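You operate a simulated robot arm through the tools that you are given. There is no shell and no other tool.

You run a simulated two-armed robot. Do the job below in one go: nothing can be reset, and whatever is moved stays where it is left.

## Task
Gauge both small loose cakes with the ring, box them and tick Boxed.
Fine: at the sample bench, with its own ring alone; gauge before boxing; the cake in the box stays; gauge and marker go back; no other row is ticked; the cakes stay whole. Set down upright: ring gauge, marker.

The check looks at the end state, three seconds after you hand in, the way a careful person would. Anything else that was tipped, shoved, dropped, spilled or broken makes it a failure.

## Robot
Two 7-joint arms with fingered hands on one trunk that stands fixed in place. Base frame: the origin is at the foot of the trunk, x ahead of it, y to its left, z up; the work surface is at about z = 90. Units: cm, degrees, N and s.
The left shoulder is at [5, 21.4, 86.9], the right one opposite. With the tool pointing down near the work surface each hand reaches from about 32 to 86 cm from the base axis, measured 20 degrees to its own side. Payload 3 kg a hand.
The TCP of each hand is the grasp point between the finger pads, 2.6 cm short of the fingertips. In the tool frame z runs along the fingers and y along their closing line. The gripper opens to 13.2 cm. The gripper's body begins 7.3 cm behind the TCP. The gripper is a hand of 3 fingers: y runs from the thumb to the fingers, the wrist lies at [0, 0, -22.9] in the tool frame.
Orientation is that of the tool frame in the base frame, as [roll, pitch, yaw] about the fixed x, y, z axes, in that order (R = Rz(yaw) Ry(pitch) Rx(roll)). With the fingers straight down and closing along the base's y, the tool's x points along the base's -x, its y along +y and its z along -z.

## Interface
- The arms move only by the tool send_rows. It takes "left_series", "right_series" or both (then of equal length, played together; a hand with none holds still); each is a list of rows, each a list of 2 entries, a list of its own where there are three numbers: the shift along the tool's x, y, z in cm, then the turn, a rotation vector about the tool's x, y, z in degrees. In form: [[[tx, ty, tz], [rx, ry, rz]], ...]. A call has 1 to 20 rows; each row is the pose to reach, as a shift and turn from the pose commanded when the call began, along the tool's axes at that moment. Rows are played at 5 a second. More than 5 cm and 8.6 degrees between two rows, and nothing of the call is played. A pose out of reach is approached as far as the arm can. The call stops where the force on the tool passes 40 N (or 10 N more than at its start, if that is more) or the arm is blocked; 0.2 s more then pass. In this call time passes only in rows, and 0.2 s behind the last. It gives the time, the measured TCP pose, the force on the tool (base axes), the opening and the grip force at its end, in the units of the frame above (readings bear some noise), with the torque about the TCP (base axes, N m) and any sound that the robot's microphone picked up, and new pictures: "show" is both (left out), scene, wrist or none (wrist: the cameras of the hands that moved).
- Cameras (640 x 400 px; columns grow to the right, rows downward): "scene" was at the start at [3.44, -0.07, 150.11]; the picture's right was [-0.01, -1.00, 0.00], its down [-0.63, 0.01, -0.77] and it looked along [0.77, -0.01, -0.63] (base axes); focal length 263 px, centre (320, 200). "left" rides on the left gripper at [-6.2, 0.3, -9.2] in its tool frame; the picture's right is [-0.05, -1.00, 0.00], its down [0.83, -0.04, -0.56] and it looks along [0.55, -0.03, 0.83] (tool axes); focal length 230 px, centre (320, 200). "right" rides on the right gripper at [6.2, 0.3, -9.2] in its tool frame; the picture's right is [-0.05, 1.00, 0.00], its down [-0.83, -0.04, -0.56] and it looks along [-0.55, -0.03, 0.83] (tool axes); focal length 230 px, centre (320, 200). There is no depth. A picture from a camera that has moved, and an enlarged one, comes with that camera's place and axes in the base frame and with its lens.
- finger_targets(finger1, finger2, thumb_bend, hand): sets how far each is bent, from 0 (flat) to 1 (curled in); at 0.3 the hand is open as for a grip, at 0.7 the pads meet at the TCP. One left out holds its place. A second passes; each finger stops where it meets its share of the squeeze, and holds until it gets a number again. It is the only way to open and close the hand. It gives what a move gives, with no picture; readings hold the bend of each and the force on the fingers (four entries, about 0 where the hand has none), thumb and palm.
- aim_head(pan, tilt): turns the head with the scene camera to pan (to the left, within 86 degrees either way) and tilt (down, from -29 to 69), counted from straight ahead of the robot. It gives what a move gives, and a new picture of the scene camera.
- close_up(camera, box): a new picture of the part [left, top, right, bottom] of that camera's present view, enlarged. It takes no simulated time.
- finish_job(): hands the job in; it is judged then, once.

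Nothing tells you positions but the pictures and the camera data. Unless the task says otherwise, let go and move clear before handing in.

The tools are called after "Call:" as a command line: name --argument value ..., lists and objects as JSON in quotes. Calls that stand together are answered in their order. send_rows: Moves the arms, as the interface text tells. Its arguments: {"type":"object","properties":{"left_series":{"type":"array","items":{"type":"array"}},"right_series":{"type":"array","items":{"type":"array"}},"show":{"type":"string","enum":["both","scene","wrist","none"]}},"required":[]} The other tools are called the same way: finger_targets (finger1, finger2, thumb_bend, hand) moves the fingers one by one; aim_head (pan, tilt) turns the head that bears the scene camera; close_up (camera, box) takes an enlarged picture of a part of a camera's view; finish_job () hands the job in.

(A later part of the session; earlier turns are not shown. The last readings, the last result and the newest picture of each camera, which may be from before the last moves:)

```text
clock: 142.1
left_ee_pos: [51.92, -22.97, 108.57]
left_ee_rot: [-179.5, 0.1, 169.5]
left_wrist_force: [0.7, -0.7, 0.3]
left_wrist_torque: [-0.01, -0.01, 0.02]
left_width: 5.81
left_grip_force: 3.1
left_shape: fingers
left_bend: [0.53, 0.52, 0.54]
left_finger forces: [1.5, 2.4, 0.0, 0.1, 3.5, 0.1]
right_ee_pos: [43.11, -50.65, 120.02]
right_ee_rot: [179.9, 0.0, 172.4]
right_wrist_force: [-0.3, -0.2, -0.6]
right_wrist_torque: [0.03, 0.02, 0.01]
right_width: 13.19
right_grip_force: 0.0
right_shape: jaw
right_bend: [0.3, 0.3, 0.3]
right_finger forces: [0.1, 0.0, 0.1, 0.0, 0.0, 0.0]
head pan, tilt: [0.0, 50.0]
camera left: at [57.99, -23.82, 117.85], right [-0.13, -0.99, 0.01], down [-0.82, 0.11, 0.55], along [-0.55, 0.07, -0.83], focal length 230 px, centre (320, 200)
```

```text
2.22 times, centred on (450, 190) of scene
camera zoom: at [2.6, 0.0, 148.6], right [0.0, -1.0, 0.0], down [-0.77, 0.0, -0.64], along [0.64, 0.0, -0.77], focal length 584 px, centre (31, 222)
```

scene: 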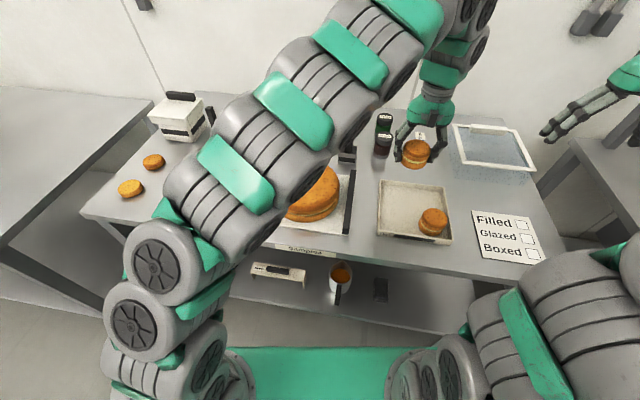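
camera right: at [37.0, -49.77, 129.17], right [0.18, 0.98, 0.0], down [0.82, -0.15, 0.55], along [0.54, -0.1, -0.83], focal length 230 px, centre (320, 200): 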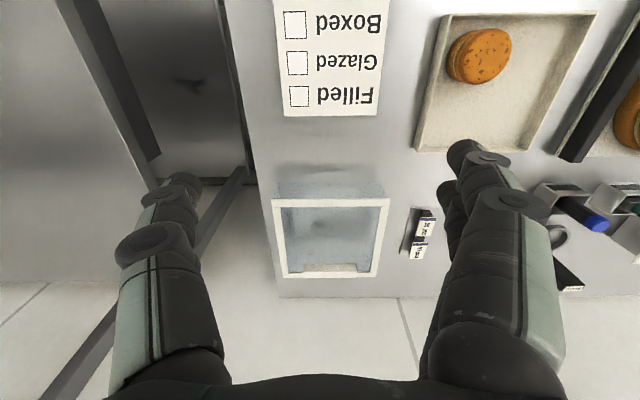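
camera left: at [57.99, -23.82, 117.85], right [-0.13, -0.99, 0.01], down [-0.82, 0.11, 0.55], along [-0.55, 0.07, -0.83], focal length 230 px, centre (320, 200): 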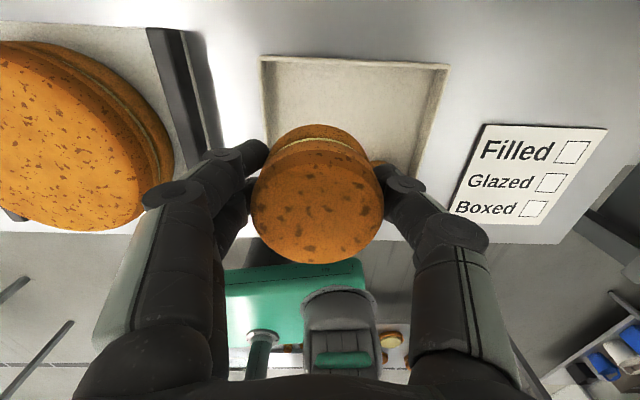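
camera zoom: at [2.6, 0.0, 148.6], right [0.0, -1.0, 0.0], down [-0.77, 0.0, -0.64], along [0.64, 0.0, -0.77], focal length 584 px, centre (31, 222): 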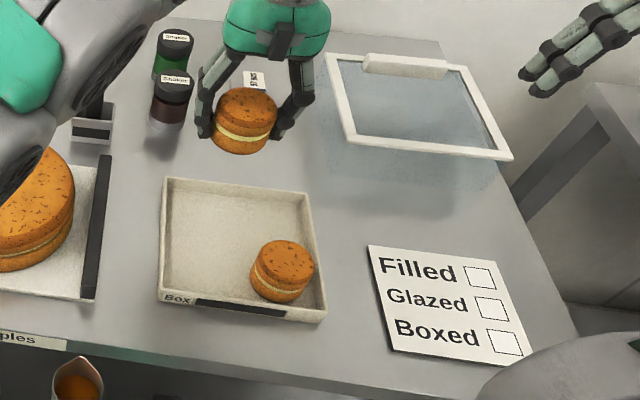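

Over the box with clear space below. Lowering toward the far-left part of the box.

Call:
send_rows --left_series '[[[0, 0, 2.5], [0, 0, 0]], [[0, 0, 5.5], [0, 0, 0]], [[0, 0, 8.5], [0, 0, 0]], [[0, 0, 11], [0, 0, 0]]]'

Call:
close_up --camera "scene" --box '[200, 60, 500, 280]'

Call:
close_up --camera "left" --box '[160, 20, 520, 260]'

```text
clock: 143.1
left_ee_pos: [51.73, -23.0, 97.46]
left_ee_rot: [-179.5, 0.0, 169.5]
left_wrist_force: [-0.9, 0.4, -0.2]
left_wrist_torque: [-0.02, 0.01, -0.04]
left_width: 5.81
left_grip_force: 3.5
left_shape: fingers
left_bend: [0.53, 0.52, 0.54]
left_finger forces: [1.6, 2.3, 0.1, 0.1, 3.6, 0.0]
right_ee_pos: [43.15, -50.67, 120.06]
right_ee_rot: [180.0, 0.0, 172.2]
right_wrist_force: [-0.5, -0.1, 0.0]
right_wrist_torque: [0.01, 0.02, -0.02]
right_width: 13.18
right_grip_force: 0.1
right_shape: jaw
right_bend: [0.3, 0.3, 0.3]
right_finger forces: [0.1, 0.0, 0.1, 0.0, 0.0, 0.0]
head pan, tilt: [0.0, 50.0]
camera left: at [57.84, -23.78, 106.75], right [-0.13, -0.99, 0.01], down [-0.82, 0.11, 0.56], along [-0.55, 0.07, -0.83], focal length 230 px, centre (320, 200)
```

scene: 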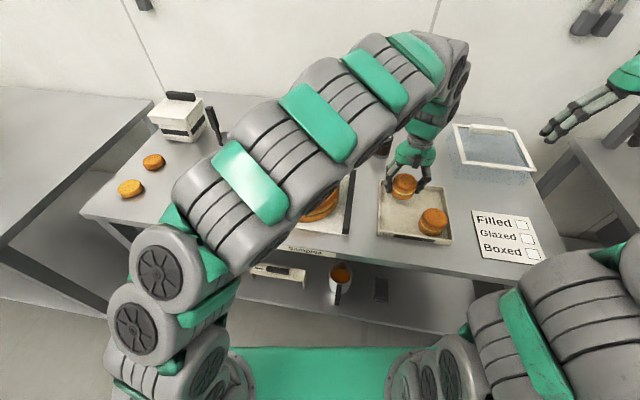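
left: 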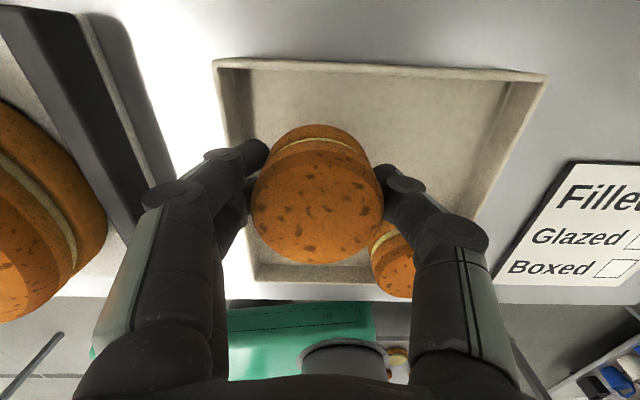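

```text
1.82 times, centred on (350, 170) of scene
camera zoom: at [2.6, 0.0, 148.6], right [0.0, -1.0, 0.0], down [-0.77, 0.0, -0.64], along [0.64, 0.0, -0.77], focal length 478 px, centre (266, 254)
```

zoom: 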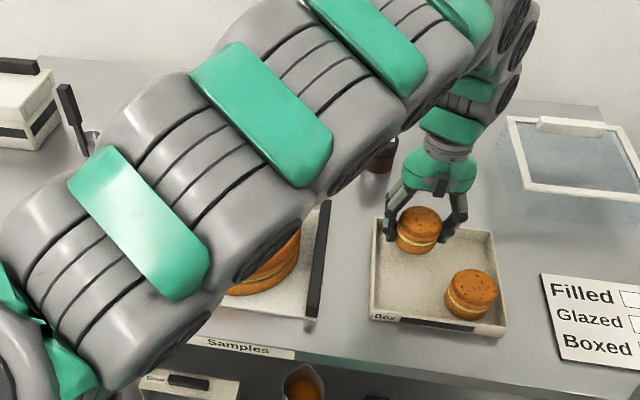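

```text
1.67 times, centred on (340, 140) of left
camera zoom: at [57.84, -23.78, 106.75], right [-0.13, -0.99, 0.01], down [-0.82, 0.11, 0.56], along [-0.55, 0.07, -0.83], focal length 384 px, centre (287, 300)
```

zoom: 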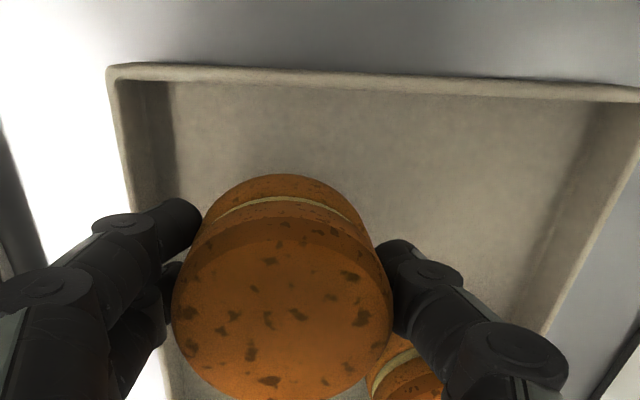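

Call:
send_rows --left_series '[[[0, -0.5, 1], [0, 0, 0]], [[0, -0.5, 2], [0, 0, 0]], [[0, -0.5, 2.8], [0, 0, 0]]]' --show "none"

Call:
close_up --camera "scene" --box '[370, 140, 470, 250]'

Call:
close_up --camera "left" --box '[160, 20, 520, 260]'

```text
clock: 143.9
left_ee_pos: [51.7, -23.35, 94.56]
left_ee_rot: [-179.5, 0.0, 169.5]
left_wrist_force: [0.1, 0.8, -0.5]
left_wrist_torque: [-0.05, 0.04, 0.01]
left_width: 5.81
left_grip_force: 3.8
left_shape: fingers
left_bend: [0.53, 0.52, 0.54]
left_finger forces: [1.4, 2.3, 0.1, 0.0, 3.5, 0.0]
right_ee_pos: [43.19, -50.77, 119.92]
right_ee_rot: [179.9, 0.0, 172.3]
right_wrist_force: [-0.1, 0.0, -0.4]
right_wrist_torque: [0.0, -0.01, -0.01]
right_width: 13.19
right_grip_force: 0.1
right_shape: jaw
right_bend: [0.3, 0.3, 0.3]
right_finger forces: [0.0, 0.0, 0.0, 0.0, 0.0, 0.0]
head pan, tilt: [0.0, 50.0]
```

```text
3.64 times, centred on (420, 195) of scene
camera zoom: at [2.6, 0.0, 148.6], right [0.0, -1.0, 0.0], down [-0.77, 0.0, -0.64], along [0.64, 0.0, -0.77], focal length 956 px, centre (-44, 218)
```

zoom: 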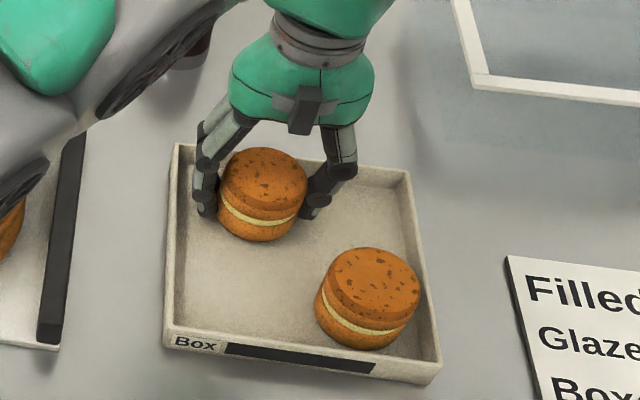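

```text
1.67 times, centred on (340, 140) of left
camera zoom: at [57.83, -24.38, 103.97], right [-0.13, -0.99, 0.01], down [-0.82, 0.11, 0.56], along [-0.55, 0.07, -0.83], focal length 384 px, centre (287, 300)
```

zoom: 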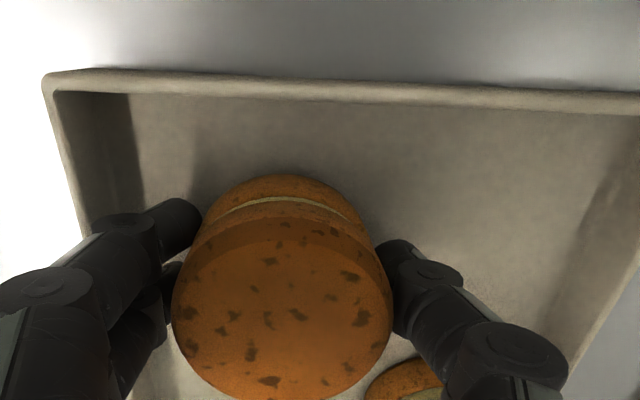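

Call:
send_rows --left_series '[[[0, 0, 0.3], [0, 0, 0]]]' --show "none"

Call:
send_rows --left_series '[[[0, 0, 0.25], [0, 0, 0]]]' --show "none"

```text
clock: 144.3
left_ee_pos: [51.72, -23.66, 94.45]
left_ee_rot: [-179.5, 0.0, 169.5]
left_wrist_force: [0.0, -0.7, -0.9]
left_wrist_torque: [-0.04, 0.03, 0.04]
left_width: 5.82
left_grip_force: 3.6
left_shape: fingers
left_bend: [0.53, 0.52, 0.54]
left_finger forces: [1.4, 2.3, 0.1, 0.0, 3.5, 0.0]
right_ee_pos: [43.06, -50.66, 119.98]
right_ee_rot: [-180.0, 0.1, 172.2]
right_wrist_force: [0.4, 0.5, -0.6]
right_wrist_torque: [0.03, -0.01, -0.06]
right_width: 13.17
right_grip_force: 0.0
right_shape: jaw
right_bend: [0.3, 0.3, 0.3]
right_finger forces: [0.0, 0.1, 0.0, 0.1, 0.0, 0.0]
head pan, tilt: [0.0, 50.0]
```

```text
clock: 144.7
left_ee_pos: [51.73, -23.5, 94.03]
left_ee_rot: [-179.6, 0.1, 169.4]
left_wrist_force: [-0.1, 0.1, -0.6]
left_wrist_torque: [0.0, 0.0, -0.01]
left_width: 5.82
left_grip_force: 3.8
left_shape: fingers
left_bend: [0.53, 0.52, 0.54]
left_finger forces: [1.4, 2.3, 0.0, 0.0, 3.5, 0.0]
right_ee_pos: [43.16, -50.64, 119.83]
right_ee_rot: [180.0, 0.0, 172.4]
right_wrist_force: [-0.6, 0.6, 1.0]
right_wrist_torque: [0.02, 0.0, -0.01]
right_width: 13.2
right_grip_force: 0.1
right_shape: jaw
right_bend: [0.3, 0.3, 0.3]
right_finger forces: [0.1, 0.0, 0.0, 0.0, 0.0, 0.0]
head pan, tilt: [0.0, 50.0]
```

Call:
send_rows --left_series '[[[0, 0, 0.15], [0, 0, 0]]]' --show "none"

Call:
send_rows --left_series '[[[0, 0, 0.15], [0, 0, 0]]]' --show "none"

Call:
close_up --camera "scene" --box '[370, 140, 470, 250]'

```text
clock: 145.1
left_ee_pos: [51.73, -23.52, 94.0]
left_ee_rot: [-179.5, 0.1, 169.4]
left_wrist_force: [0.1, 0.2, -0.3]
left_wrist_torque: [-0.02, -0.01, 0.0]
left_width: 5.77
left_grip_force: 3.3
left_shape: fingers
left_bend: [0.53, 0.52, 0.54]
left_finger forces: [1.4, 2.2, 0.0, 0.1, 3.6, 0.1]
right_ee_pos: [43.11, -50.68, 120.06]
right_ee_rot: [-180.0, -0.1, 172.3]
right_wrist_force: [0.0, 0.6, 0.0]
right_wrist_torque: [-0.04, 0.01, -0.02]
right_width: 13.17
right_grip_force: 0.1
right_shape: jaw
right_bend: [0.3, 0.3, 0.3]
right_finger forces: [0.0, 0.0, 0.0, 0.0, 0.0, 0.0]
head pan, tilt: [0.0, 50.0]
```

```text
clock: 145.5
left_ee_pos: [51.75, -23.6, 93.89]
left_ee_rot: [-179.4, 0.1, 169.3]
left_wrist_force: [0.3, -0.3, 3.5]
left_wrist_torque: [-0.04, 0.01, 0.0]
left_width: 5.81
left_grip_force: 4.1
left_shape: fingers
left_bend: [0.53, 0.52, 0.54]
left_finger forces: [1.6, 2.4, 0.1, 0.1, 4.0, 0.0]
right_ee_pos: [43.12, -50.76, 120.03]
right_ee_rot: [179.9, 0.0, 172.3]
right_wrist_force: [0.5, 0.3, -0.2]
right_wrist_torque: [0.02, 0.0, -0.02]
right_width: 13.19
right_grip_force: 0.0
right_shape: jaw
right_bend: [0.3, 0.3, 0.3]
right_finger forces: [0.1, 0.0, 0.1, 0.0, 0.1, 0.1]
head pan, tilt: [0.0, 50.0]
```

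```text
3.64 times, centred on (420, 195) of scene
camera zoom: at [2.6, 0.0, 148.6], right [0.0, -1.0, 0.0], down [-0.77, 0.0, -0.64], along [0.64, 0.0, -0.77], focal length 956 px, centre (-44, 218)
```

zoom: 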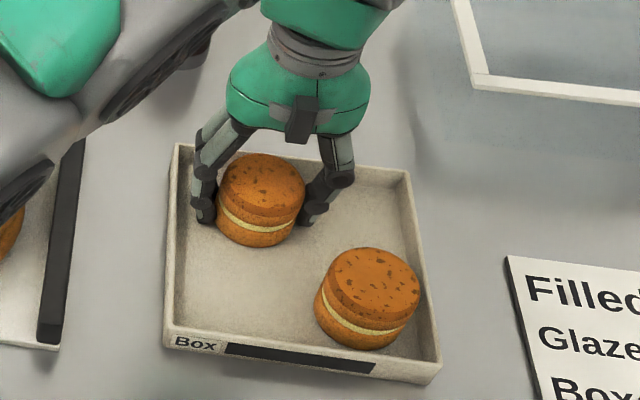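

Touching the box floor. Opening just enough to clear, then straight up.

Call:
finger_targets --hand "left" --finger1 0.51 --finger2 0.51 --thumb_bend 0.51

Call:
finger_targets --hand "left" --finger1 0.475 --finger2 0.475 --thumb_bend 0.46

Call:
send_rows --left_series '[[[0, 0, -1.5], [0, 0, 0]], [[0, 0, -4], [0, 0, 0]], [[0, 0, -8], [0, 0, 0]], [[0, 0, -12], [0, 0, 0]], [[0, 0, -15], [0, 0, 0]]]'

Call:
close_up --camera "left" --box '[160, 20, 520, 260]'

Call:
close_up --camera "scene" --box '[370, 140, 470, 250]'

```text
clock: 146.5
left_ee_pos: [51.81, -23.45, 93.69]
left_ee_rot: [-179.6, -0.1, 169.5]
left_wrist_force: [-0.6, -1.3, 4.0]
left_wrist_torque: [0.16, -0.1, -0.01]
left_width: 6.3
left_grip_force: 2.3
left_shape: fingers
left_bend: [0.52, 0.51, 0.51]
left_finger forces: [2.0, 2.2, 0.1, 0.0, 0.0, 0.0]
right_ee_pos: [43.09, -50.75, 120.0]
right_ee_rot: [179.9, 0.1, 172.4]
right_wrist_force: [0.2, -0.2, 0.2]
right_wrist_torque: [0.03, 0.01, 0.03]
right_width: 13.19
right_grip_force: 0.0
right_shape: jaw
right_bend: [0.3, 0.3, 0.3]
right_finger forces: [0.0, 0.1, 0.0, 0.0, 0.0, 0.1]
head pan, tilt: [0.0, 50.0]
```

```text
clock: 147.5
left_ee_pos: [51.6, -23.58, 93.87]
left_ee_rot: [-179.5, 0.1, 169.4]
left_wrist_force: [-0.2, 0.0, -0.8]
left_wrist_torque: [0.03, 0.01, -0.03]
left_width: 7.88
left_grip_force: 0.0
left_shape: fingers
left_bend: [0.47, 0.47, 0.46]
left_finger forces: [0.1, 0.0, 0.0, 0.1, 0.1, 0.0]
right_ee_pos: [43.16, -50.69, 120.06]
right_ee_rot: [-180.0, -0.1, 172.4]
right_wrist_force: [0.8, 0.0, 1.4]
right_wrist_torque: [0.0, 0.02, -0.02]
right_width: 13.19
right_grip_force: 0.0
right_shape: jaw
right_bend: [0.3, 0.3, 0.3]
right_finger forces: [0.0, 0.0, 0.0, 0.0, 0.0, 0.0]
head pan, tilt: [0.0, 50.0]
```

```text
clock: 148.7
left_ee_pos: [51.64, -23.31, 108.87]
left_ee_rot: [-179.6, 0.1, 169.3]
left_wrist_force: [0.5, -0.7, -0.8]
left_wrist_torque: [-0.01, 0.0, 0.0]
left_width: 7.89
left_grip_force: 0.0
left_shape: fingers
left_bend: [0.47, 0.47, 0.46]
left_finger forces: [0.0, 0.0, 0.1, 0.0, 0.1, 0.0]
right_ee_pos: [43.24, -50.82, 119.99]
right_ee_rot: [-180.0, 0.0, 172.4]
right_wrist_force: [0.4, 0.0, 0.3]
right_wrist_torque: [-0.03, 0.0, -0.02]
right_width: 13.23
right_grip_force: 0.0
right_shape: jaw
right_bend: [0.3, 0.3, 0.3]
right_finger forces: [0.0, 0.0, 0.0, 0.0, 0.0, 0.0]
head pan, tilt: [0.0, 50.0]
camera left: at [57.73, -24.17, 118.19], right [-0.13, -0.99, 0.01], down [-0.82, 0.12, 0.55], along [-0.55, 0.07, -0.83], focal length 230 px, centre (320, 200)
```

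scene: 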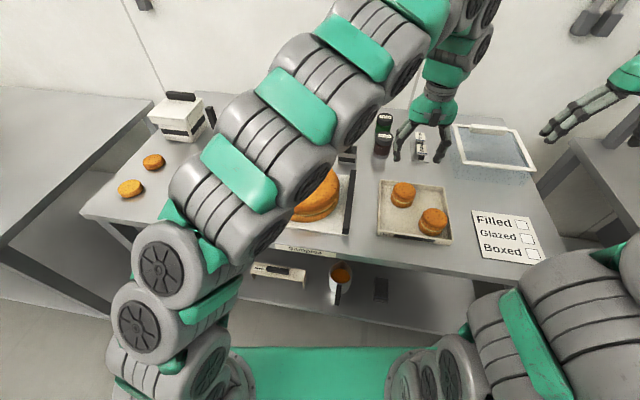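
left: 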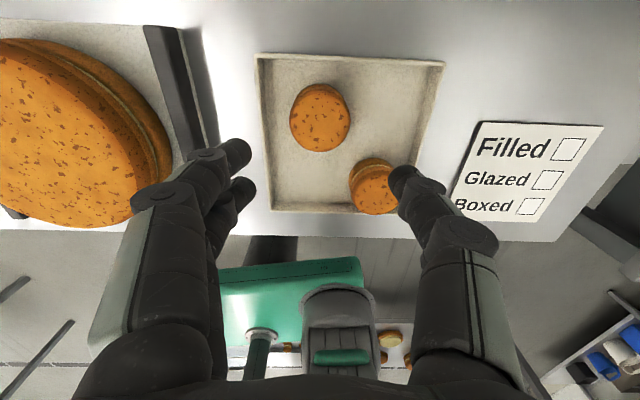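

```text
1.67 times, centred on (340, 140) of left
camera zoom: at [57.73, -24.17, 118.19], right [-0.13, -0.99, 0.01], down [-0.82, 0.12, 0.55], along [-0.55, 0.07, -0.83], focal length 384 px, centre (287, 300)
```

zoom: 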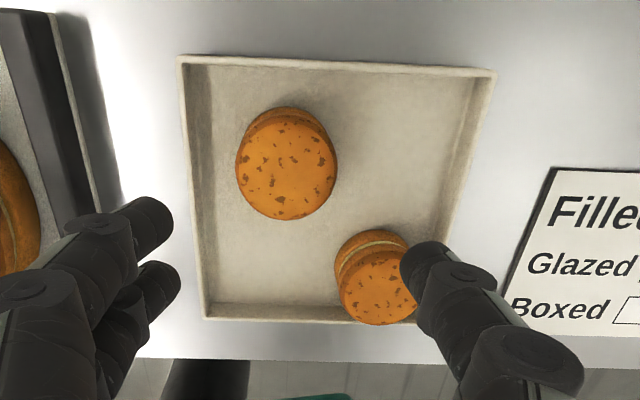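

```text
3.64 times, centred on (420, 195) of scene
camera zoom: at [2.6, 0.0, 148.6], right [0.0, -1.0, 0.0], down [-0.77, 0.0, -0.64], along [0.64, 0.0, -0.77], focal length 956 px, centre (-44, 218)
```

zoom: 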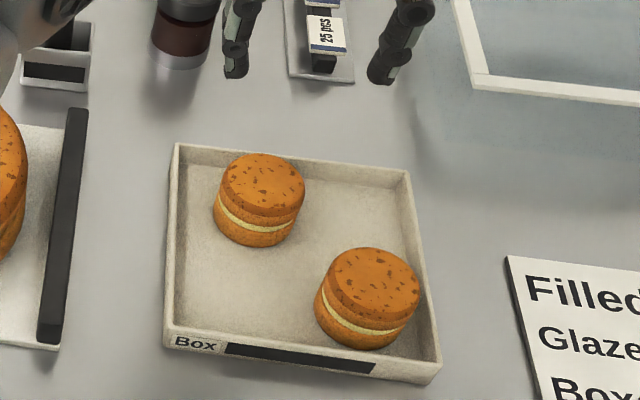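

Cake B sits upright in the box. Returning at height for cake A.

Call:
send_rows --left_series '[[[0.9, 4.4, 0], [0, 0, 0]], [[1.8, 8.8, 0], [0, 0, 0]], [[2.6, 13.2, 0], [0, 0, 0]], [[3.5, 17.7, 0], [0, 0, 0]], [[4.4, 22.1, 0], [0, 0, 0]], [[5.2, 26.5, 0], [0, 0, 0]], [[6.1, 30.9, 0], [0, 0, 0]], [[7, 35.3, 0], [0, 0, 0]], [[7.9, 39.7, 0], [0, 0, 0]], [[8.7, 44.2, 0], [0, 0, 0]], [[9.6, 48.6, 0], [0, 0, 0]], [[10.5, 53, 0], [0, 0, 0]]]'

Call:
finger_targets --hand "left" --finger1 0.42 --finger2 0.42 --thumb_bend 0.42

Call:
close_up --camera "left" --box '[180, 20, 460, 240]'

```text
clock: 151.3
left_ee_pos: [51.14, 30.66, 108.32]
left_ee_rot: [-179.5, -0.1, 169.3]
left_wrist_force: [0.7, 0.5, -0.7]
left_wrist_torque: [0.04, 0.01, -0.01]
left_width: 7.92
left_grip_force: 0.0
left_shape: fingers
left_bend: [0.47, 0.47, 0.46]
left_finger forces: [0.1, 0.0, 0.0, 0.1, 0.0, 0.1]
right_ee_pos: [43.06, -50.71, 119.96]
right_ee_rot: [-180.0, 0.0, 172.4]
right_wrist_force: [-0.5, -0.4, -0.4]
right_wrist_torque: [-0.01, 0.01, 0.02]
right_width: 13.2
right_grip_force: 0.1
right_shape: jaw
right_bend: [0.3, 0.3, 0.3]
right_finger forces: [0.0, 0.0, 0.0, 0.0, 0.1, 0.1]
head pan, tilt: [0.0, 50.0]
camera left: at [57.3, 29.86, 117.74], right [-0.13, -0.99, 0.01], down [-0.82, 0.12, 0.56], along [-0.55, 0.07, -0.83], focal length 230 px, centre (320, 200)
```

scene: 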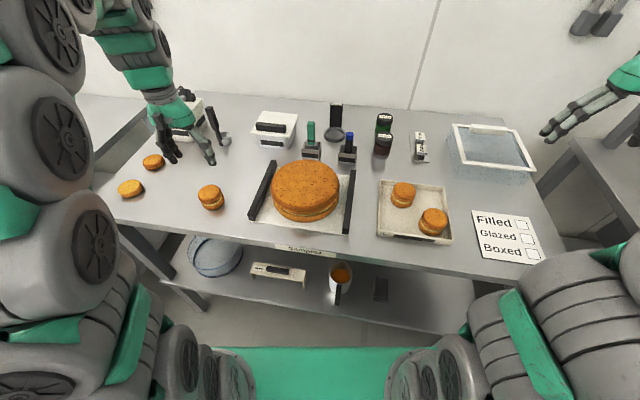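
left: 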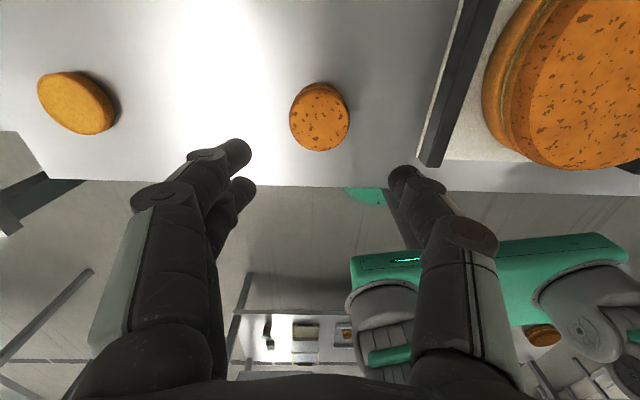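

```text
clock: 152.3
left_ee_pos: [51.24, 30.61, 108.38]
left_ee_rot: [-179.5, 0.1, 169.4]
left_wrist_force: [-0.3, 0.0, 0.7]
left_wrist_torque: [-0.05, -0.04, 0.01]
left_width: 9.41
left_grip_force: 0.1
left_shape: fingers
left_bend: [0.42, 0.42, 0.42]
left_finger forces: [0.0, 0.1, 0.1, 0.0, 0.0, 0.0]
right_ee_pos: [43.13, -50.67, 119.98]
right_ee_rot: [-180.0, 0.1, 172.4]
right_wrist_force: [-0.2, 0.1, -0.3]
right_wrist_torque: [0.01, -0.02, 0.02]
right_width: 13.18
right_grip_force: 0.0
right_shape: jaw
right_bend: [0.3, 0.3, 0.3]
right_finger forces: [0.0, 0.0, 0.0, 0.0, 0.1, 0.0]
head pan, tilt: [0.0, 50.0]
```

```text
1.82 times, centred on (320, 130) of left
camera zoom: at [57.29, 29.8, 117.76], right [-0.13, -0.99, 0.01], down [-0.82, 0.11, 0.55], along [-0.55, 0.07, -0.83], focal length 418 px, centre (320, 327)
```

zoom: 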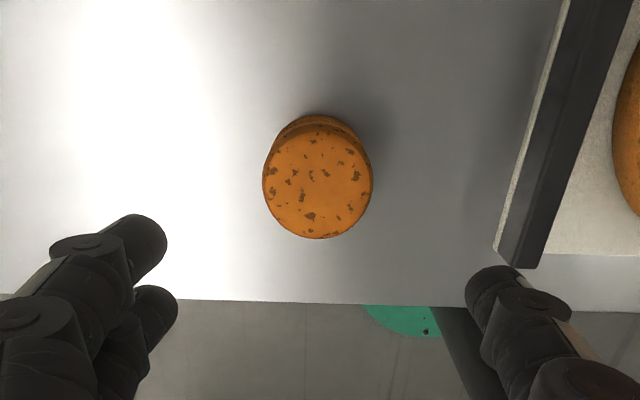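

Cake A is right below (51.15,30.65). Lowering and gripping softly.

Call:
send_rows --left_series '[[[0.05, 0, 4], [0, 0, 0]], [[0.05, 0, 8], [0, 0, 0]], [[0.05, 0, 11.5], [0, 0, 0]], [[0.05, 0, 13.8], [0, 0, 0]], [[0.05, 0, 14.9], [0, 0, 0]]]' --show "wrist"

Call:
finger_targets --hand "left" --finger1 0.51 --finger2 0.51 --thumb_bend 0.51

Call:
finger_targets --hand "left" --finger1 0.535 --finger2 0.535 --thumb_bend 0.54

Call:
finger_targets --hand "left" --finger1 0.555 --finger2 0.55 --thumb_bend 0.57

```text
clock: 153.5
left_ee_pos: [51.04, 30.69, 93.44]
left_ee_rot: [-179.4, 0.1, 169.3]
left_wrist_force: [0.1, 0.2, 0.4]
left_wrist_torque: [0.0, 0.0, -0.02]
left_width: 9.42
left_grip_force: 0.0
left_shape: fingers
left_bend: [0.42, 0.42, 0.42]
left_finger forces: [0.0, 0.0, 0.1, 0.1, 0.0, 0.1]
right_ee_pos: [43.09, -50.76, 120.04]
right_ee_rot: [180.0, -0.1, 172.4]
right_wrist_force: [0.4, 0.4, 0.5]
right_wrist_torque: [-0.02, 0.0, -0.03]
right_width: 13.18
right_grip_force: 0.0
right_shape: jaw
right_bend: [0.3, 0.3, 0.3]
right_finger forces: [0.0, 0.0, 0.0, 0.1, 0.0, 0.0]
head pan, tilt: [0.0, 50.0]
camera left: at [57.15, 29.78, 102.76], right [-0.13, -0.99, 0.01], down [-0.82, 0.11, 0.55], along [-0.55, 0.07, -0.83], focal length 230 px, centre (320, 200)
```

left: 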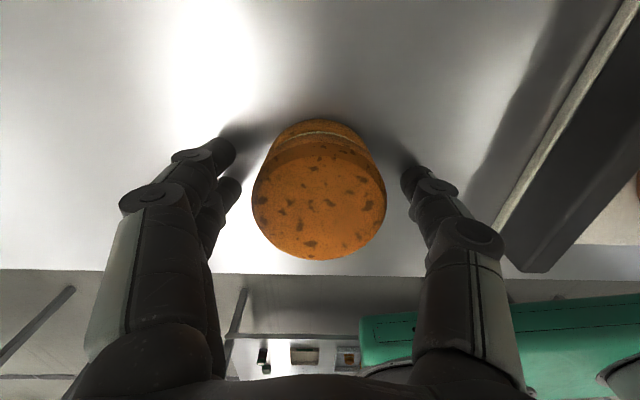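

```text
clock: 154.5
left_ee_pos: [51.07, 30.69, 93.44]
left_ee_rot: [-179.5, 0.0, 169.4]
left_wrist_force: [0.0, -0.3, 0.6]
left_wrist_torque: [-0.03, -0.05, -0.02]
left_width: 6.5
left_grip_force: 0.0
left_shape: fingers
left_bend: [0.51, 0.51, 0.51]
left_finger forces: [0.1, 0.0, 0.1, 0.1, 0.0, 0.0]
right_ee_pos: [43.19, -50.7, 120.15]
right_ee_rot: [-180.0, 0.1, 172.4]
right_wrist_force: [-0.2, 0.8, 0.1]
right_wrist_torque: [0.01, -0.02, 0.0]
right_width: 13.18
right_grip_force: 0.1
right_shape: jaw
right_bend: [0.3, 0.3, 0.3]
right_finger forces: [0.0, 0.0, 0.1, 0.0, 0.2, 0.0]
head pan, tilt: [0.0, 50.0]
```

```text
clock: 155.5
left_ee_pos: [50.95, 30.56, 93.47]
left_ee_rot: [-179.5, 0.0, 169.3]
left_wrist_force: [-0.2, -0.1, -0.2]
left_wrist_torque: [0.02, 0.01, 0.04]
left_width: 6.05
left_grip_force: 2.3
left_shape: fingers
left_bend: [0.52, 0.52, 0.53]
left_finger forces: [0.8, 0.8, 0.0, 0.1, 1.8, 0.1]
right_ee_pos: [43.13, -50.6, 120.04]
right_ee_rot: [179.9, -0.1, 172.3]
right_wrist_force: [-0.2, -0.2, -0.9]
right_wrist_torque: [-0.01, -0.01, -0.02]
right_width: 13.2
right_grip_force: 0.0
right_shape: jaw
right_bend: [0.3, 0.3, 0.3]
right_finger forces: [0.1, 0.0, 0.1, 0.0, 0.0, 0.1]
head pan, tilt: [0.0, 50.0]
```

```text
clock: 156.5
left_ee_pos: [50.99, 30.69, 93.44]
left_ee_rot: [-179.5, -0.1, 169.4]
left_wrist_force: [0.0, 0.9, -0.5]
left_wrist_torque: [-0.02, -0.02, -0.03]
left_width: 5.99
left_grip_force: 3.8
left_shape: fingers
left_bend: [0.52, 0.52, 0.54]
left_finger forces: [1.9, 1.9, 0.0, 0.0, 3.8, 0.0]
right_ee_pos: [43.12, -50.77, 119.96]
right_ee_rot: [180.0, 0.0, 172.4]
right_wrist_force: [0.4, -0.2, -0.3]
right_wrist_torque: [0.03, 0.0, 0.02]
right_width: 13.19
right_grip_force: 0.0
right_shape: jaw
right_bend: [0.3, 0.3, 0.3]
right_finger forces: [0.1, 0.1, 0.1, 0.0, 0.0, 0.0]
head pan, tilt: [0.0, 50.0]
```

Soft even grip. Lifting and carrying cake A across.

Call:
send_rows --left_series '[[[0, 0, -0.5], [0, 0, 0]], [[0, 0, -2], [0, 0, 0]], [[0, 0, -5], [0, 0, 0]], [[0, 0, -8.5], [0, 0, 0]], [[0, 0, -12], [0, 0, 0]], [[0, -1, -15], [0, 0, 0]], [[-0.1, -3.5, -15.2], [0, 0, 0]], [[-0.3, -7, -15.2], [0, 0, 0]], [[-0.4, -10.5, -15.2], [0, 0, 0]], [[-0.6, -14, -15.2], [0, 0, 0]], [[-0.7, -17.5, -15.2], [0, 0, 0]], [[-0.9, -21, -15.2], [0, 0, 0]], [[-1, -24.5, -15.2], [0, 0, 0]], [[-1.1, -27, -15.2], [0, 0, 0]]]' --show "scene"

Call:
send_rows --left_series '[[[-0.1, -2, 0], [0, 0, 0]], [[-0.2, -5, 0], [0, 0, 0]], [[-0.35, -8.5, 0], [0, 0, 0]], [[-0.5, -12, 0], [0, 0, 0]], [[-0.65, -15.5, 0], [0, 0, 0]], [[-0.8, -19, 0], [0, 0, 0]], [[-0.95, -22.5, 0], [0, 0, 0]], [[-1.05, -25, 0], [0, 0, 0]], [[-1.07, -25.9, 0], [0, 0, 0]]]'

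Call:
close_up --camera "left" --box '[160, 0, 520, 240]'

Call:
close_up --camera "scene" --box '[350, 130, 480, 260]'

```text
clock: 159.5
left_ee_pos: [47.14, 3.95, 108.89]
left_ee_rot: [-179.5, 0.0, 169.4]
left_wrist_force: [-0.1, -0.3, -0.4]
left_wrist_torque: [0.0, -0.03, 0.02]
left_width: 5.96
left_grip_force: 3.6
left_shape: fingers
left_bend: [0.52, 0.52, 0.54]
left_finger forces: [1.9, 1.9, 0.1, 0.0, 3.9, 0.0]
right_ee_pos: [43.15, -50.73, 120.03]
right_ee_rot: [180.0, 0.0, 172.4]
right_wrist_force: [-0.8, -0.1, 0.0]
right_wrist_torque: [0.01, 0.01, -0.03]
right_width: 13.19
right_grip_force: 0.1
right_shape: jaw
right_bend: [0.3, 0.3, 0.3]
right_finger forces: [0.1, 0.1, 0.0, 0.0, 0.0, 0.1]
head pan, tilt: [0.0, 50.0]
```

scene: 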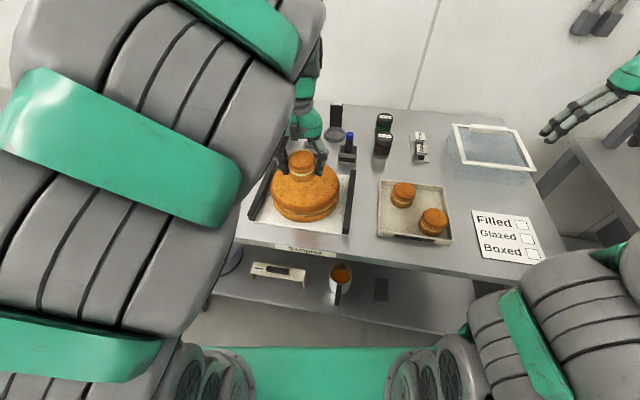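

```text
clock: 161.5
left_ee_pos: [43.48, -21.83, 109.16]
left_ee_rot: [-179.5, 0.0, 169.5]
left_wrist_force: [-0.1, -1.2, -1.0]
left_wrist_torque: [-0.01, 0.02, 0.02]
left_width: 5.99
left_grip_force: 3.9
left_shape: fingers
left_bend: [0.52, 0.52, 0.54]
left_finger forces: [2.1, 1.8, 0.0, 0.0, 3.8, 0.0]
right_ee_pos: [43.1, -50.79, 120.03]
right_ee_rot: [-179.9, 0.0, 172.3]
right_wrist_force: [0.3, 0.9, 0.2]
right_wrist_torque: [-0.02, 0.0, 0.02]
right_width: 13.18
right_grip_force: 0.0
right_shape: jaw
right_bend: [0.3, 0.3, 0.3]
right_finger forces: [0.0, 0.0, 0.1, 0.1, 0.0, 0.1]
head pan, tilt: [0.0, 50.0]
camera left: at [49.65, -22.67, 118.41], right [-0.13, -0.99, 0.01], down [-0.82, 0.11, 0.56], along [-0.55, 0.07, -0.83], focal length 230 px, centre (320, 200)
```

scene: 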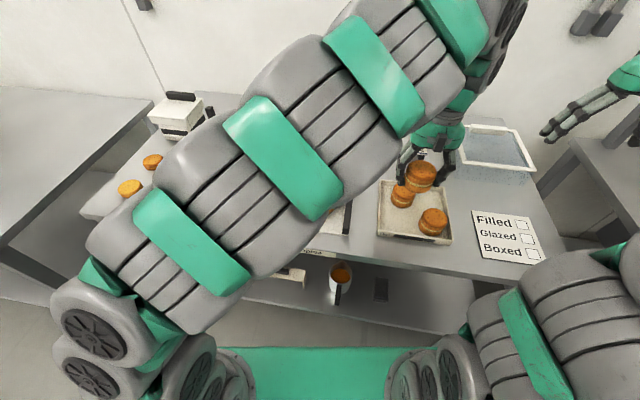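
left: 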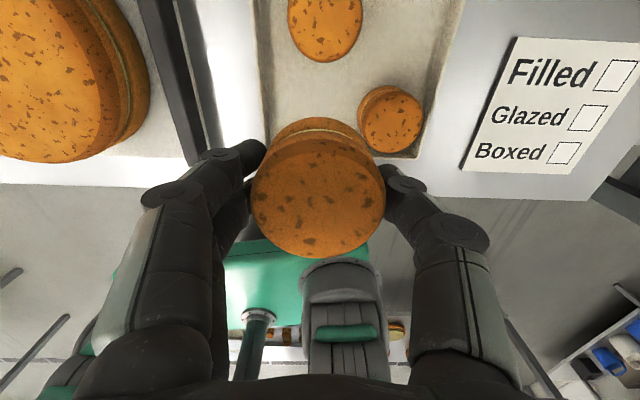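

```text
1.67 times, centred on (340, 120) of left
camera zoom: at [49.65, -22.67, 118.41], right [-0.13, -0.99, 0.01], down [-0.82, 0.11, 0.56], along [-0.55, 0.07, -0.83], focal length 384 px, centre (287, 333)
```

zoom: 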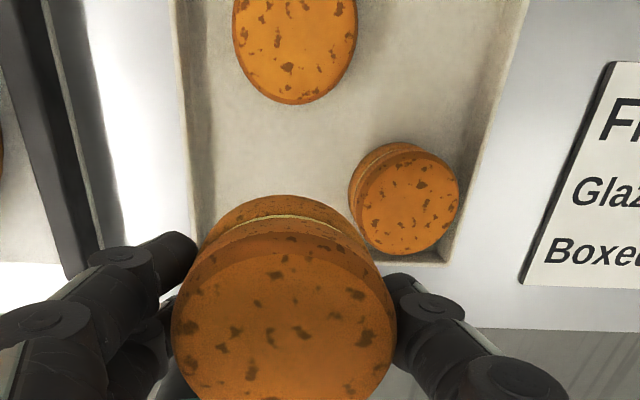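

```text
3.08 times, centred on (415, 195) of scene
camera zoom: at [2.6, 0.0, 148.6], right [0.0, -1.0, 0.0], down [-0.77, 0.0, -0.64], along [0.64, 0.0, -0.77], focal length 809 px, centre (28, 215)
```

zoom: 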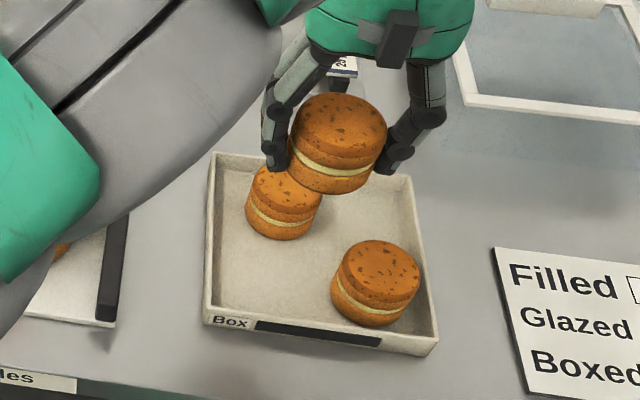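

The gap beside the old cake is tight for a thumb with this hand angle, so I'll turn the hand about 34° so the digits open into the free diagonal, and look.

Call:
send_rows --left_series '[[[-0.1, 0, 0], [0, 0, 8.5]], [[-0.25, 0.05, 0], [0, 0, 17]], [[-0.4, 0.07, 0], [0, 0, 25.5]], [[-0.5, 0.1, 0], [0, 0, 34]]]'

Call:
close_up --camera "left" --box '[160, 0, 520, 240]'

Call:
close_up --camera "scene" --box '[350, 130, 480, 260]'

```text
clock: 162.5
left_ee_pos: [44.03, -21.75, 109.14]
left_ee_rot: [-179.6, 0.4, 135.3]
left_wrist_force: [-0.5, -0.4, -0.2]
left_wrist_torque: [0.03, -0.02, 0.01]
left_width: 5.98
left_grip_force: 3.5
left_shape: fingers
left_bend: [0.52, 0.52, 0.54]
left_finger forces: [1.9, 1.8, 0.0, 0.0, 3.7, 0.1]
right_ee_pos: [43.05, -50.74, 119.99]
right_ee_rot: [179.9, 0.0, 172.4]
right_wrist_force: [-1.1, 0.4, 0.0]
right_wrist_torque: [-0.01, -0.03, 0.0]
right_width: 13.22
right_grip_force: 0.1
right_shape: jaw
right_bend: [0.3, 0.3, 0.3]
right_finger forces: [0.0, 0.0, 0.0, 0.1, 0.0, 0.0]
head pan, tilt: [0.0, 50.0]
camera left: at [48.59, -25.87, 118.5], right [-0.67, -0.75, 0.01], down [-0.62, 0.56, 0.55], along [-0.41, 0.36, -0.83], focal length 230 px, centre (320, 200)
```

scene: 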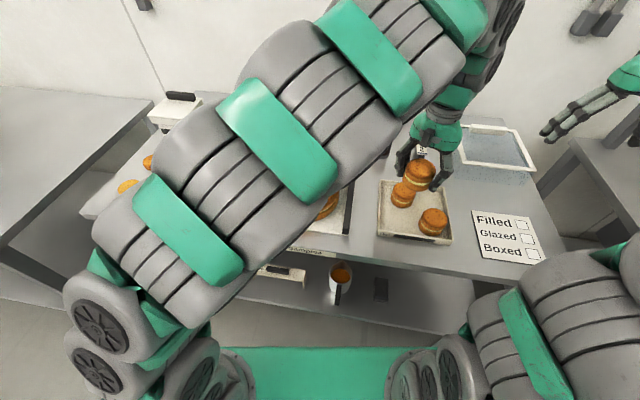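
left: 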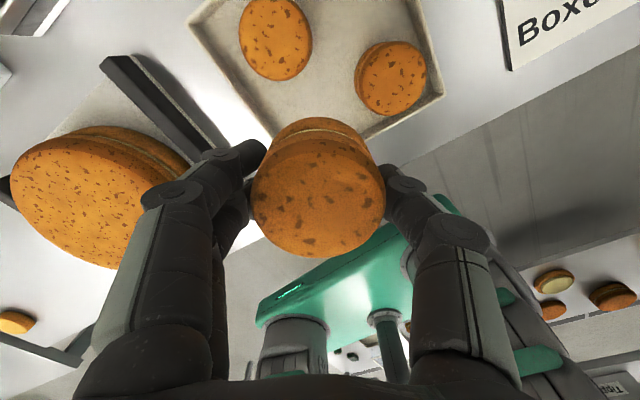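

```text
1.67 times, centred on (340, 120) of left
camera zoom: at [48.59, -25.87, 118.5], right [-0.67, -0.75, 0.01], down [-0.62, 0.56, 0.55], along [-0.41, 0.36, -0.83], focal length 384 px, centre (287, 333)
```

zoom: 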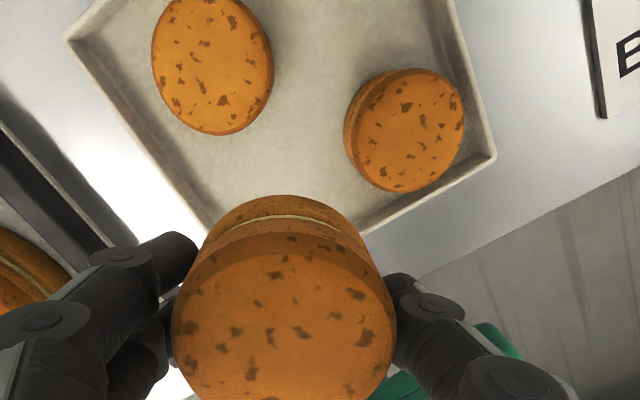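

```text
3.08 times, centred on (415, 195) of scene
camera zoom: at [2.6, 0.0, 148.6], right [0.0, -1.0, 0.0], down [-0.77, 0.0, -0.64], along [0.64, 0.0, -0.77], focal length 809 px, centre (28, 215)
```

zoom: 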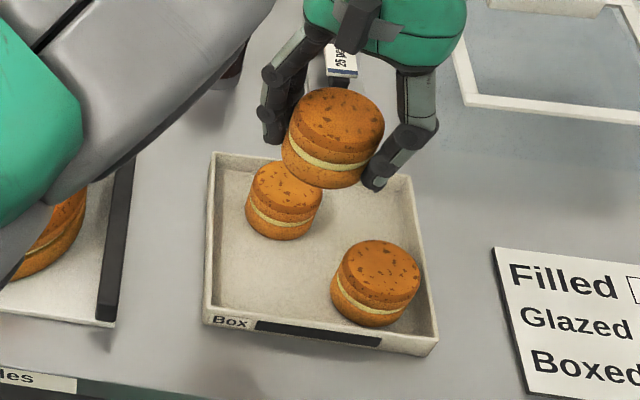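

Call:
send_rows --left_series '[[[0, 0, 2.5], [0, 0, 0]], [[0, 0, 5.5], [0, 0, 0]], [[0, 0, 8.5], [0, 0, 0]], [[0, 0, 11], [0, 0, 0]]]' --show "scene"

Call:
close_up --camera "left" --box '[160, 0, 520, 240]'

Call:
close_up --camera "scene" --box '[360, 150, 470, 250]'

```text
clock: 163.5
left_ee_pos: [43.96, -21.73, 97.96]
left_ee_rot: [-179.7, 0.3, 135.4]
left_wrist_force: [-0.6, 0.5, -1.9]
left_wrist_torque: [0.0, 0.02, 0.01]
left_width: 5.97
left_grip_force: 2.8
left_shape: fingers
left_bend: [0.52, 0.52, 0.54]
left_finger forces: [2.1, 1.8, 0.0, 0.0, 3.7, 0.0]
right_ee_pos: [43.13, -50.69, 120.01]
right_ee_rot: [-180.0, 0.0, 172.3]
right_wrist_force: [0.0, 0.1, 0.2]
right_wrist_torque: [-0.04, -0.01, 0.03]
right_width: 13.2
right_grip_force: 0.0
right_shape: jaw
right_bend: [0.3, 0.3, 0.3]
right_finger forces: [0.0, 0.0, 0.1, 0.0, 0.0, 0.0]
head pan, tilt: [0.0, 50.0]
```

scene: 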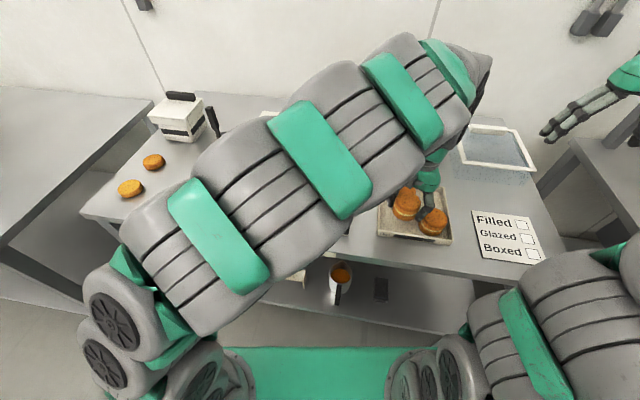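

```text
1.67 times, centred on (340, 120) of left
camera zoom: at [48.65, -25.96, 107.36], right [-0.66, -0.75, 0.01], down [-0.62, 0.56, 0.55], along [-0.42, 0.36, -0.83], focal length 384 px, centre (287, 333)
```

zoom: 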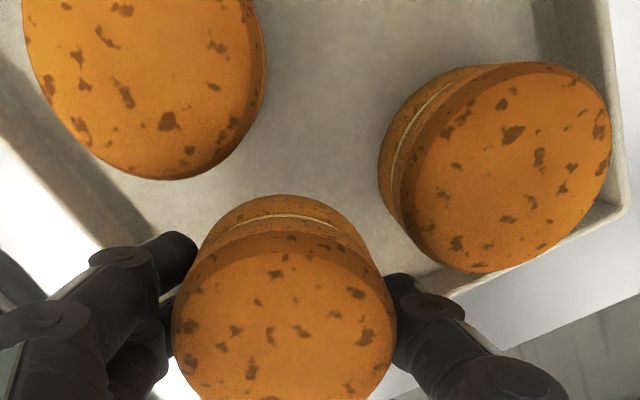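

```text
4.00 times, centred on (415, 200) of scene
camera zoom: at [2.6, 0.0, 148.6], right [0.0, -1.0, 0.0], down [-0.77, 0.0, -0.64], along [0.64, 0.0, -0.77], focal length 1052 px, centre (-60, 200)
```

zoom: 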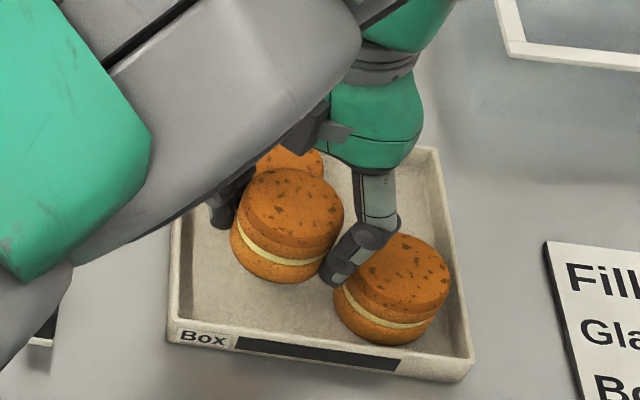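

Clearance next to the old cake's side is slim for the thumb; I'll turn 10° more and nudge 2 mm away, then continue down.

Call:
send_rows --left_series '[[[0, 0.1, 0], [0, 0, 5]], [[0.15, 0.15, 0], [0, 0, 10]]]' --show "none"

Call:
send_rows --left_series '[[[0, 0, 1], [0, 0, 0]], [[0, 0, 2], [0, 0, 0]]]' --show "none"

Call:
close_up --camera "left" --box '[160, 0, 520, 240]'

Call:
close_up --camera "scene" --box '[360, 150, 470, 250]'

```text
clock: 164.1
left_ee_pos: [43.94, -21.7, 98.13]
left_ee_rot: [-179.7, 0.4, 125.5]
left_wrist_force: [0.8, -0.1, -0.3]
left_wrist_torque: [0.0, -0.01, 0.03]
left_width: 6.0
left_grip_force: 3.6
left_shape: fingers
left_bend: [0.52, 0.52, 0.54]
left_finger forces: [2.1, 1.8, 0.1, 0.1, 3.7, 0.1]
right_ee_pos: [43.11, -50.85, 119.93]
right_ee_rot: [180.0, -0.1, 172.3]
right_wrist_force: [-0.5, -0.2, 0.3]
right_wrist_torque: [0.01, 0.02, -0.02]
right_width: 13.16
right_grip_force: 0.0
right_shape: jaw
right_bend: [0.3, 0.3, 0.3]
right_finger forces: [0.0, 0.1, 0.0, 0.1, 0.1, 0.0]
head pan, tilt: [0.0, 50.0]
```

```text
clock: 164.7
left_ee_pos: [43.98, -21.54, 96.03]
left_ee_rot: [-179.6, 0.3, 125.4]
left_wrist_force: [0.7, 0.7, -1.0]
left_wrist_torque: [0.02, -0.02, -0.02]
left_width: 5.96
left_grip_force: 3.9
left_shape: fingers
left_bend: [0.52, 0.52, 0.54]
left_finger forces: [2.1, 1.9, 0.1, 0.1, 3.7, 0.0]
right_ee_pos: [43.16, -50.73, 120.04]
right_ee_rot: [180.0, 0.0, 172.5]
right_wrist_force: [-0.3, 0.0, -0.2]
right_wrist_torque: [-0.03, 0.0, 0.0]
right_width: 13.23
right_grip_force: 0.0
right_shape: jaw
right_bend: [0.3, 0.3, 0.3]
right_finger forces: [0.1, 0.1, 0.0, 0.0, 0.0, 0.1]
head pan, tilt: [0.0, 50.0]
```

```text
1.67 times, centred on (340, 120) of left
camera zoom: at [47.79, -26.48, 105.44], right [-0.78, -0.62, 0.01], down [-0.52, 0.66, 0.55], along [-0.35, 0.43, -0.83], focal length 384 px, centre (287, 333)
```

zoom: 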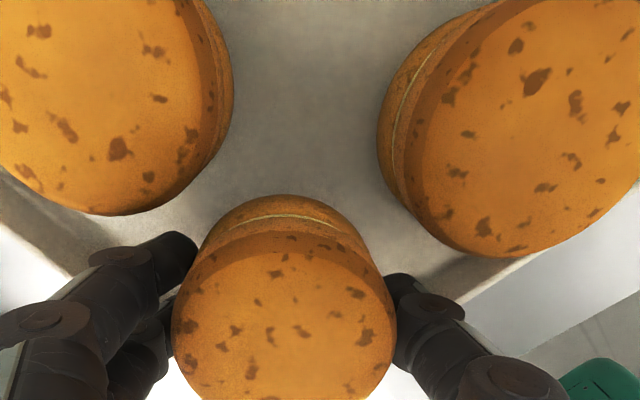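

```text
4.00 times, centred on (415, 200) of scene
camera zoom: at [2.6, 0.0, 148.6], right [0.0, -1.0, 0.0], down [-0.77, 0.0, -0.64], along [0.64, 0.0, -0.77], focal length 1052 px, centre (-60, 200)
```

zoom: 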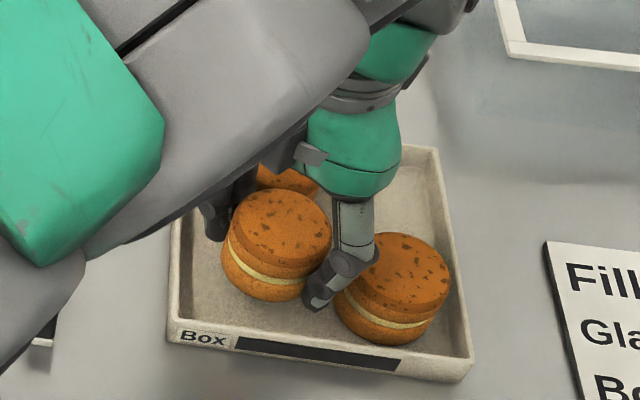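

Call:
send_rows --left_series '[[[0, 0, 0.7], [0, 0, 0]], [[0, 0, 1.4], [0, 0, 0]]]' --show "none"

Call:
close_up --camera "left" --box '[160, 0, 520, 240]'

Call:
send_rows --left_series '[[[0, 0, 0.3], [0, 0, 0]]]' --show "none"

Call:
send_rows --left_series '[[[0, 0, 0.2], [0, 0, 0]]]' --show "none"

```text
clock: 165.3
left_ee_pos: [43.96, -21.64, 94.71]
left_ee_rot: [-179.7, 0.4, 125.6]
left_wrist_force: [0.9, 0.3, -1.0]
left_wrist_torque: [0.01, 0.01, 0.03]
left_width: 5.97
left_grip_force: 4.2
left_shape: fingers
left_bend: [0.52, 0.52, 0.54]
left_finger forces: [2.1, 1.8, 0.0, 0.0, 3.7, 0.1]
right_ee_pos: [43.18, -50.66, 119.98]
right_ee_rot: [179.9, 0.0, 172.3]
right_wrist_force: [0.1, 0.5, -0.5]
right_wrist_torque: [-0.01, 0.01, 0.0]
right_width: 13.17
right_grip_force: 0.0
right_shape: jaw
right_bend: [0.3, 0.3, 0.3]
right_finger forces: [0.0, 0.0, 0.0, 0.0, 0.0, 0.0]
head pan, tilt: [0.0, 50.0]
```

```text
1.67 times, centred on (340, 120) of left
camera zoom: at [47.85, -26.47, 104.09], right [-0.78, -0.62, 0.01], down [-0.52, 0.66, 0.55], along [-0.35, 0.43, -0.84], focal length 384 px, centre (287, 333)
```

zoom: 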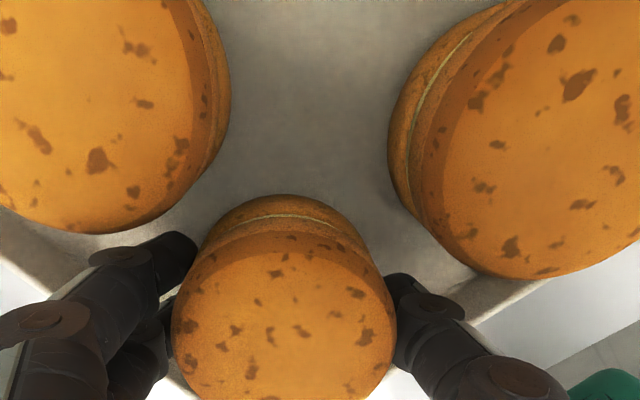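

```text
clock: 165.7
left_ee_pos: [43.91, -21.7, 94.43]
left_ee_rot: [-179.6, 0.4, 125.5]
left_wrist_force: [0.3, -0.4, -1.0]
left_wrist_torque: [0.03, 0.01, -0.04]
left_width: 5.98
left_grip_force: 4.1
left_shape: fingers
left_bend: [0.52, 0.52, 0.54]
left_finger forces: [2.0, 1.9, 0.0, 0.1, 3.8, 0.0]
right_ee_pos: [43.08, -50.65, 119.92]
right_ee_rot: [179.9, 0.1, 172.4]
right_wrist_force: [0.0, 0.7, 0.8]
right_wrist_torque: [-0.05, -0.03, -0.02]
right_width: 13.19
right_grip_force: 0.0
right_shape: jaw
right_bend: [0.3, 0.3, 0.3]
right_finger forces: [0.0, 0.1, 0.0, 0.1, 0.1, 0.1]
head pan, tilt: [0.0, 50.0]
```

```text
clock: 166.1
left_ee_pos: [44.07, -21.75, 94.25]
left_ee_rot: [-179.7, 0.3, 125.4]
left_wrist_force: [0.0, -0.1, -0.4]
left_wrist_torque: [0.0, -0.02, 0.03]
left_width: 5.98
left_grip_force: 3.8
left_shape: fingers
left_bend: [0.52, 0.52, 0.54]
left_finger forces: [2.2, 1.8, 0.0, 0.0, 3.7, 0.0]
right_ee_pos: [43.25, -50.7, 119.98]
right_ee_rot: [180.0, 0.0, 172.3]
right_wrist_force: [0.0, -0.7, 0.1]
right_wrist_torque: [0.02, -0.04, -0.02]
right_width: 13.2
right_grip_force: 0.1
right_shape: jaw
right_bend: [0.3, 0.3, 0.3]
right_finger forces: [0.0, 0.1, 0.1, 0.1, 0.1, 0.0]
head pan, tilt: [0.0, 50.0]
```

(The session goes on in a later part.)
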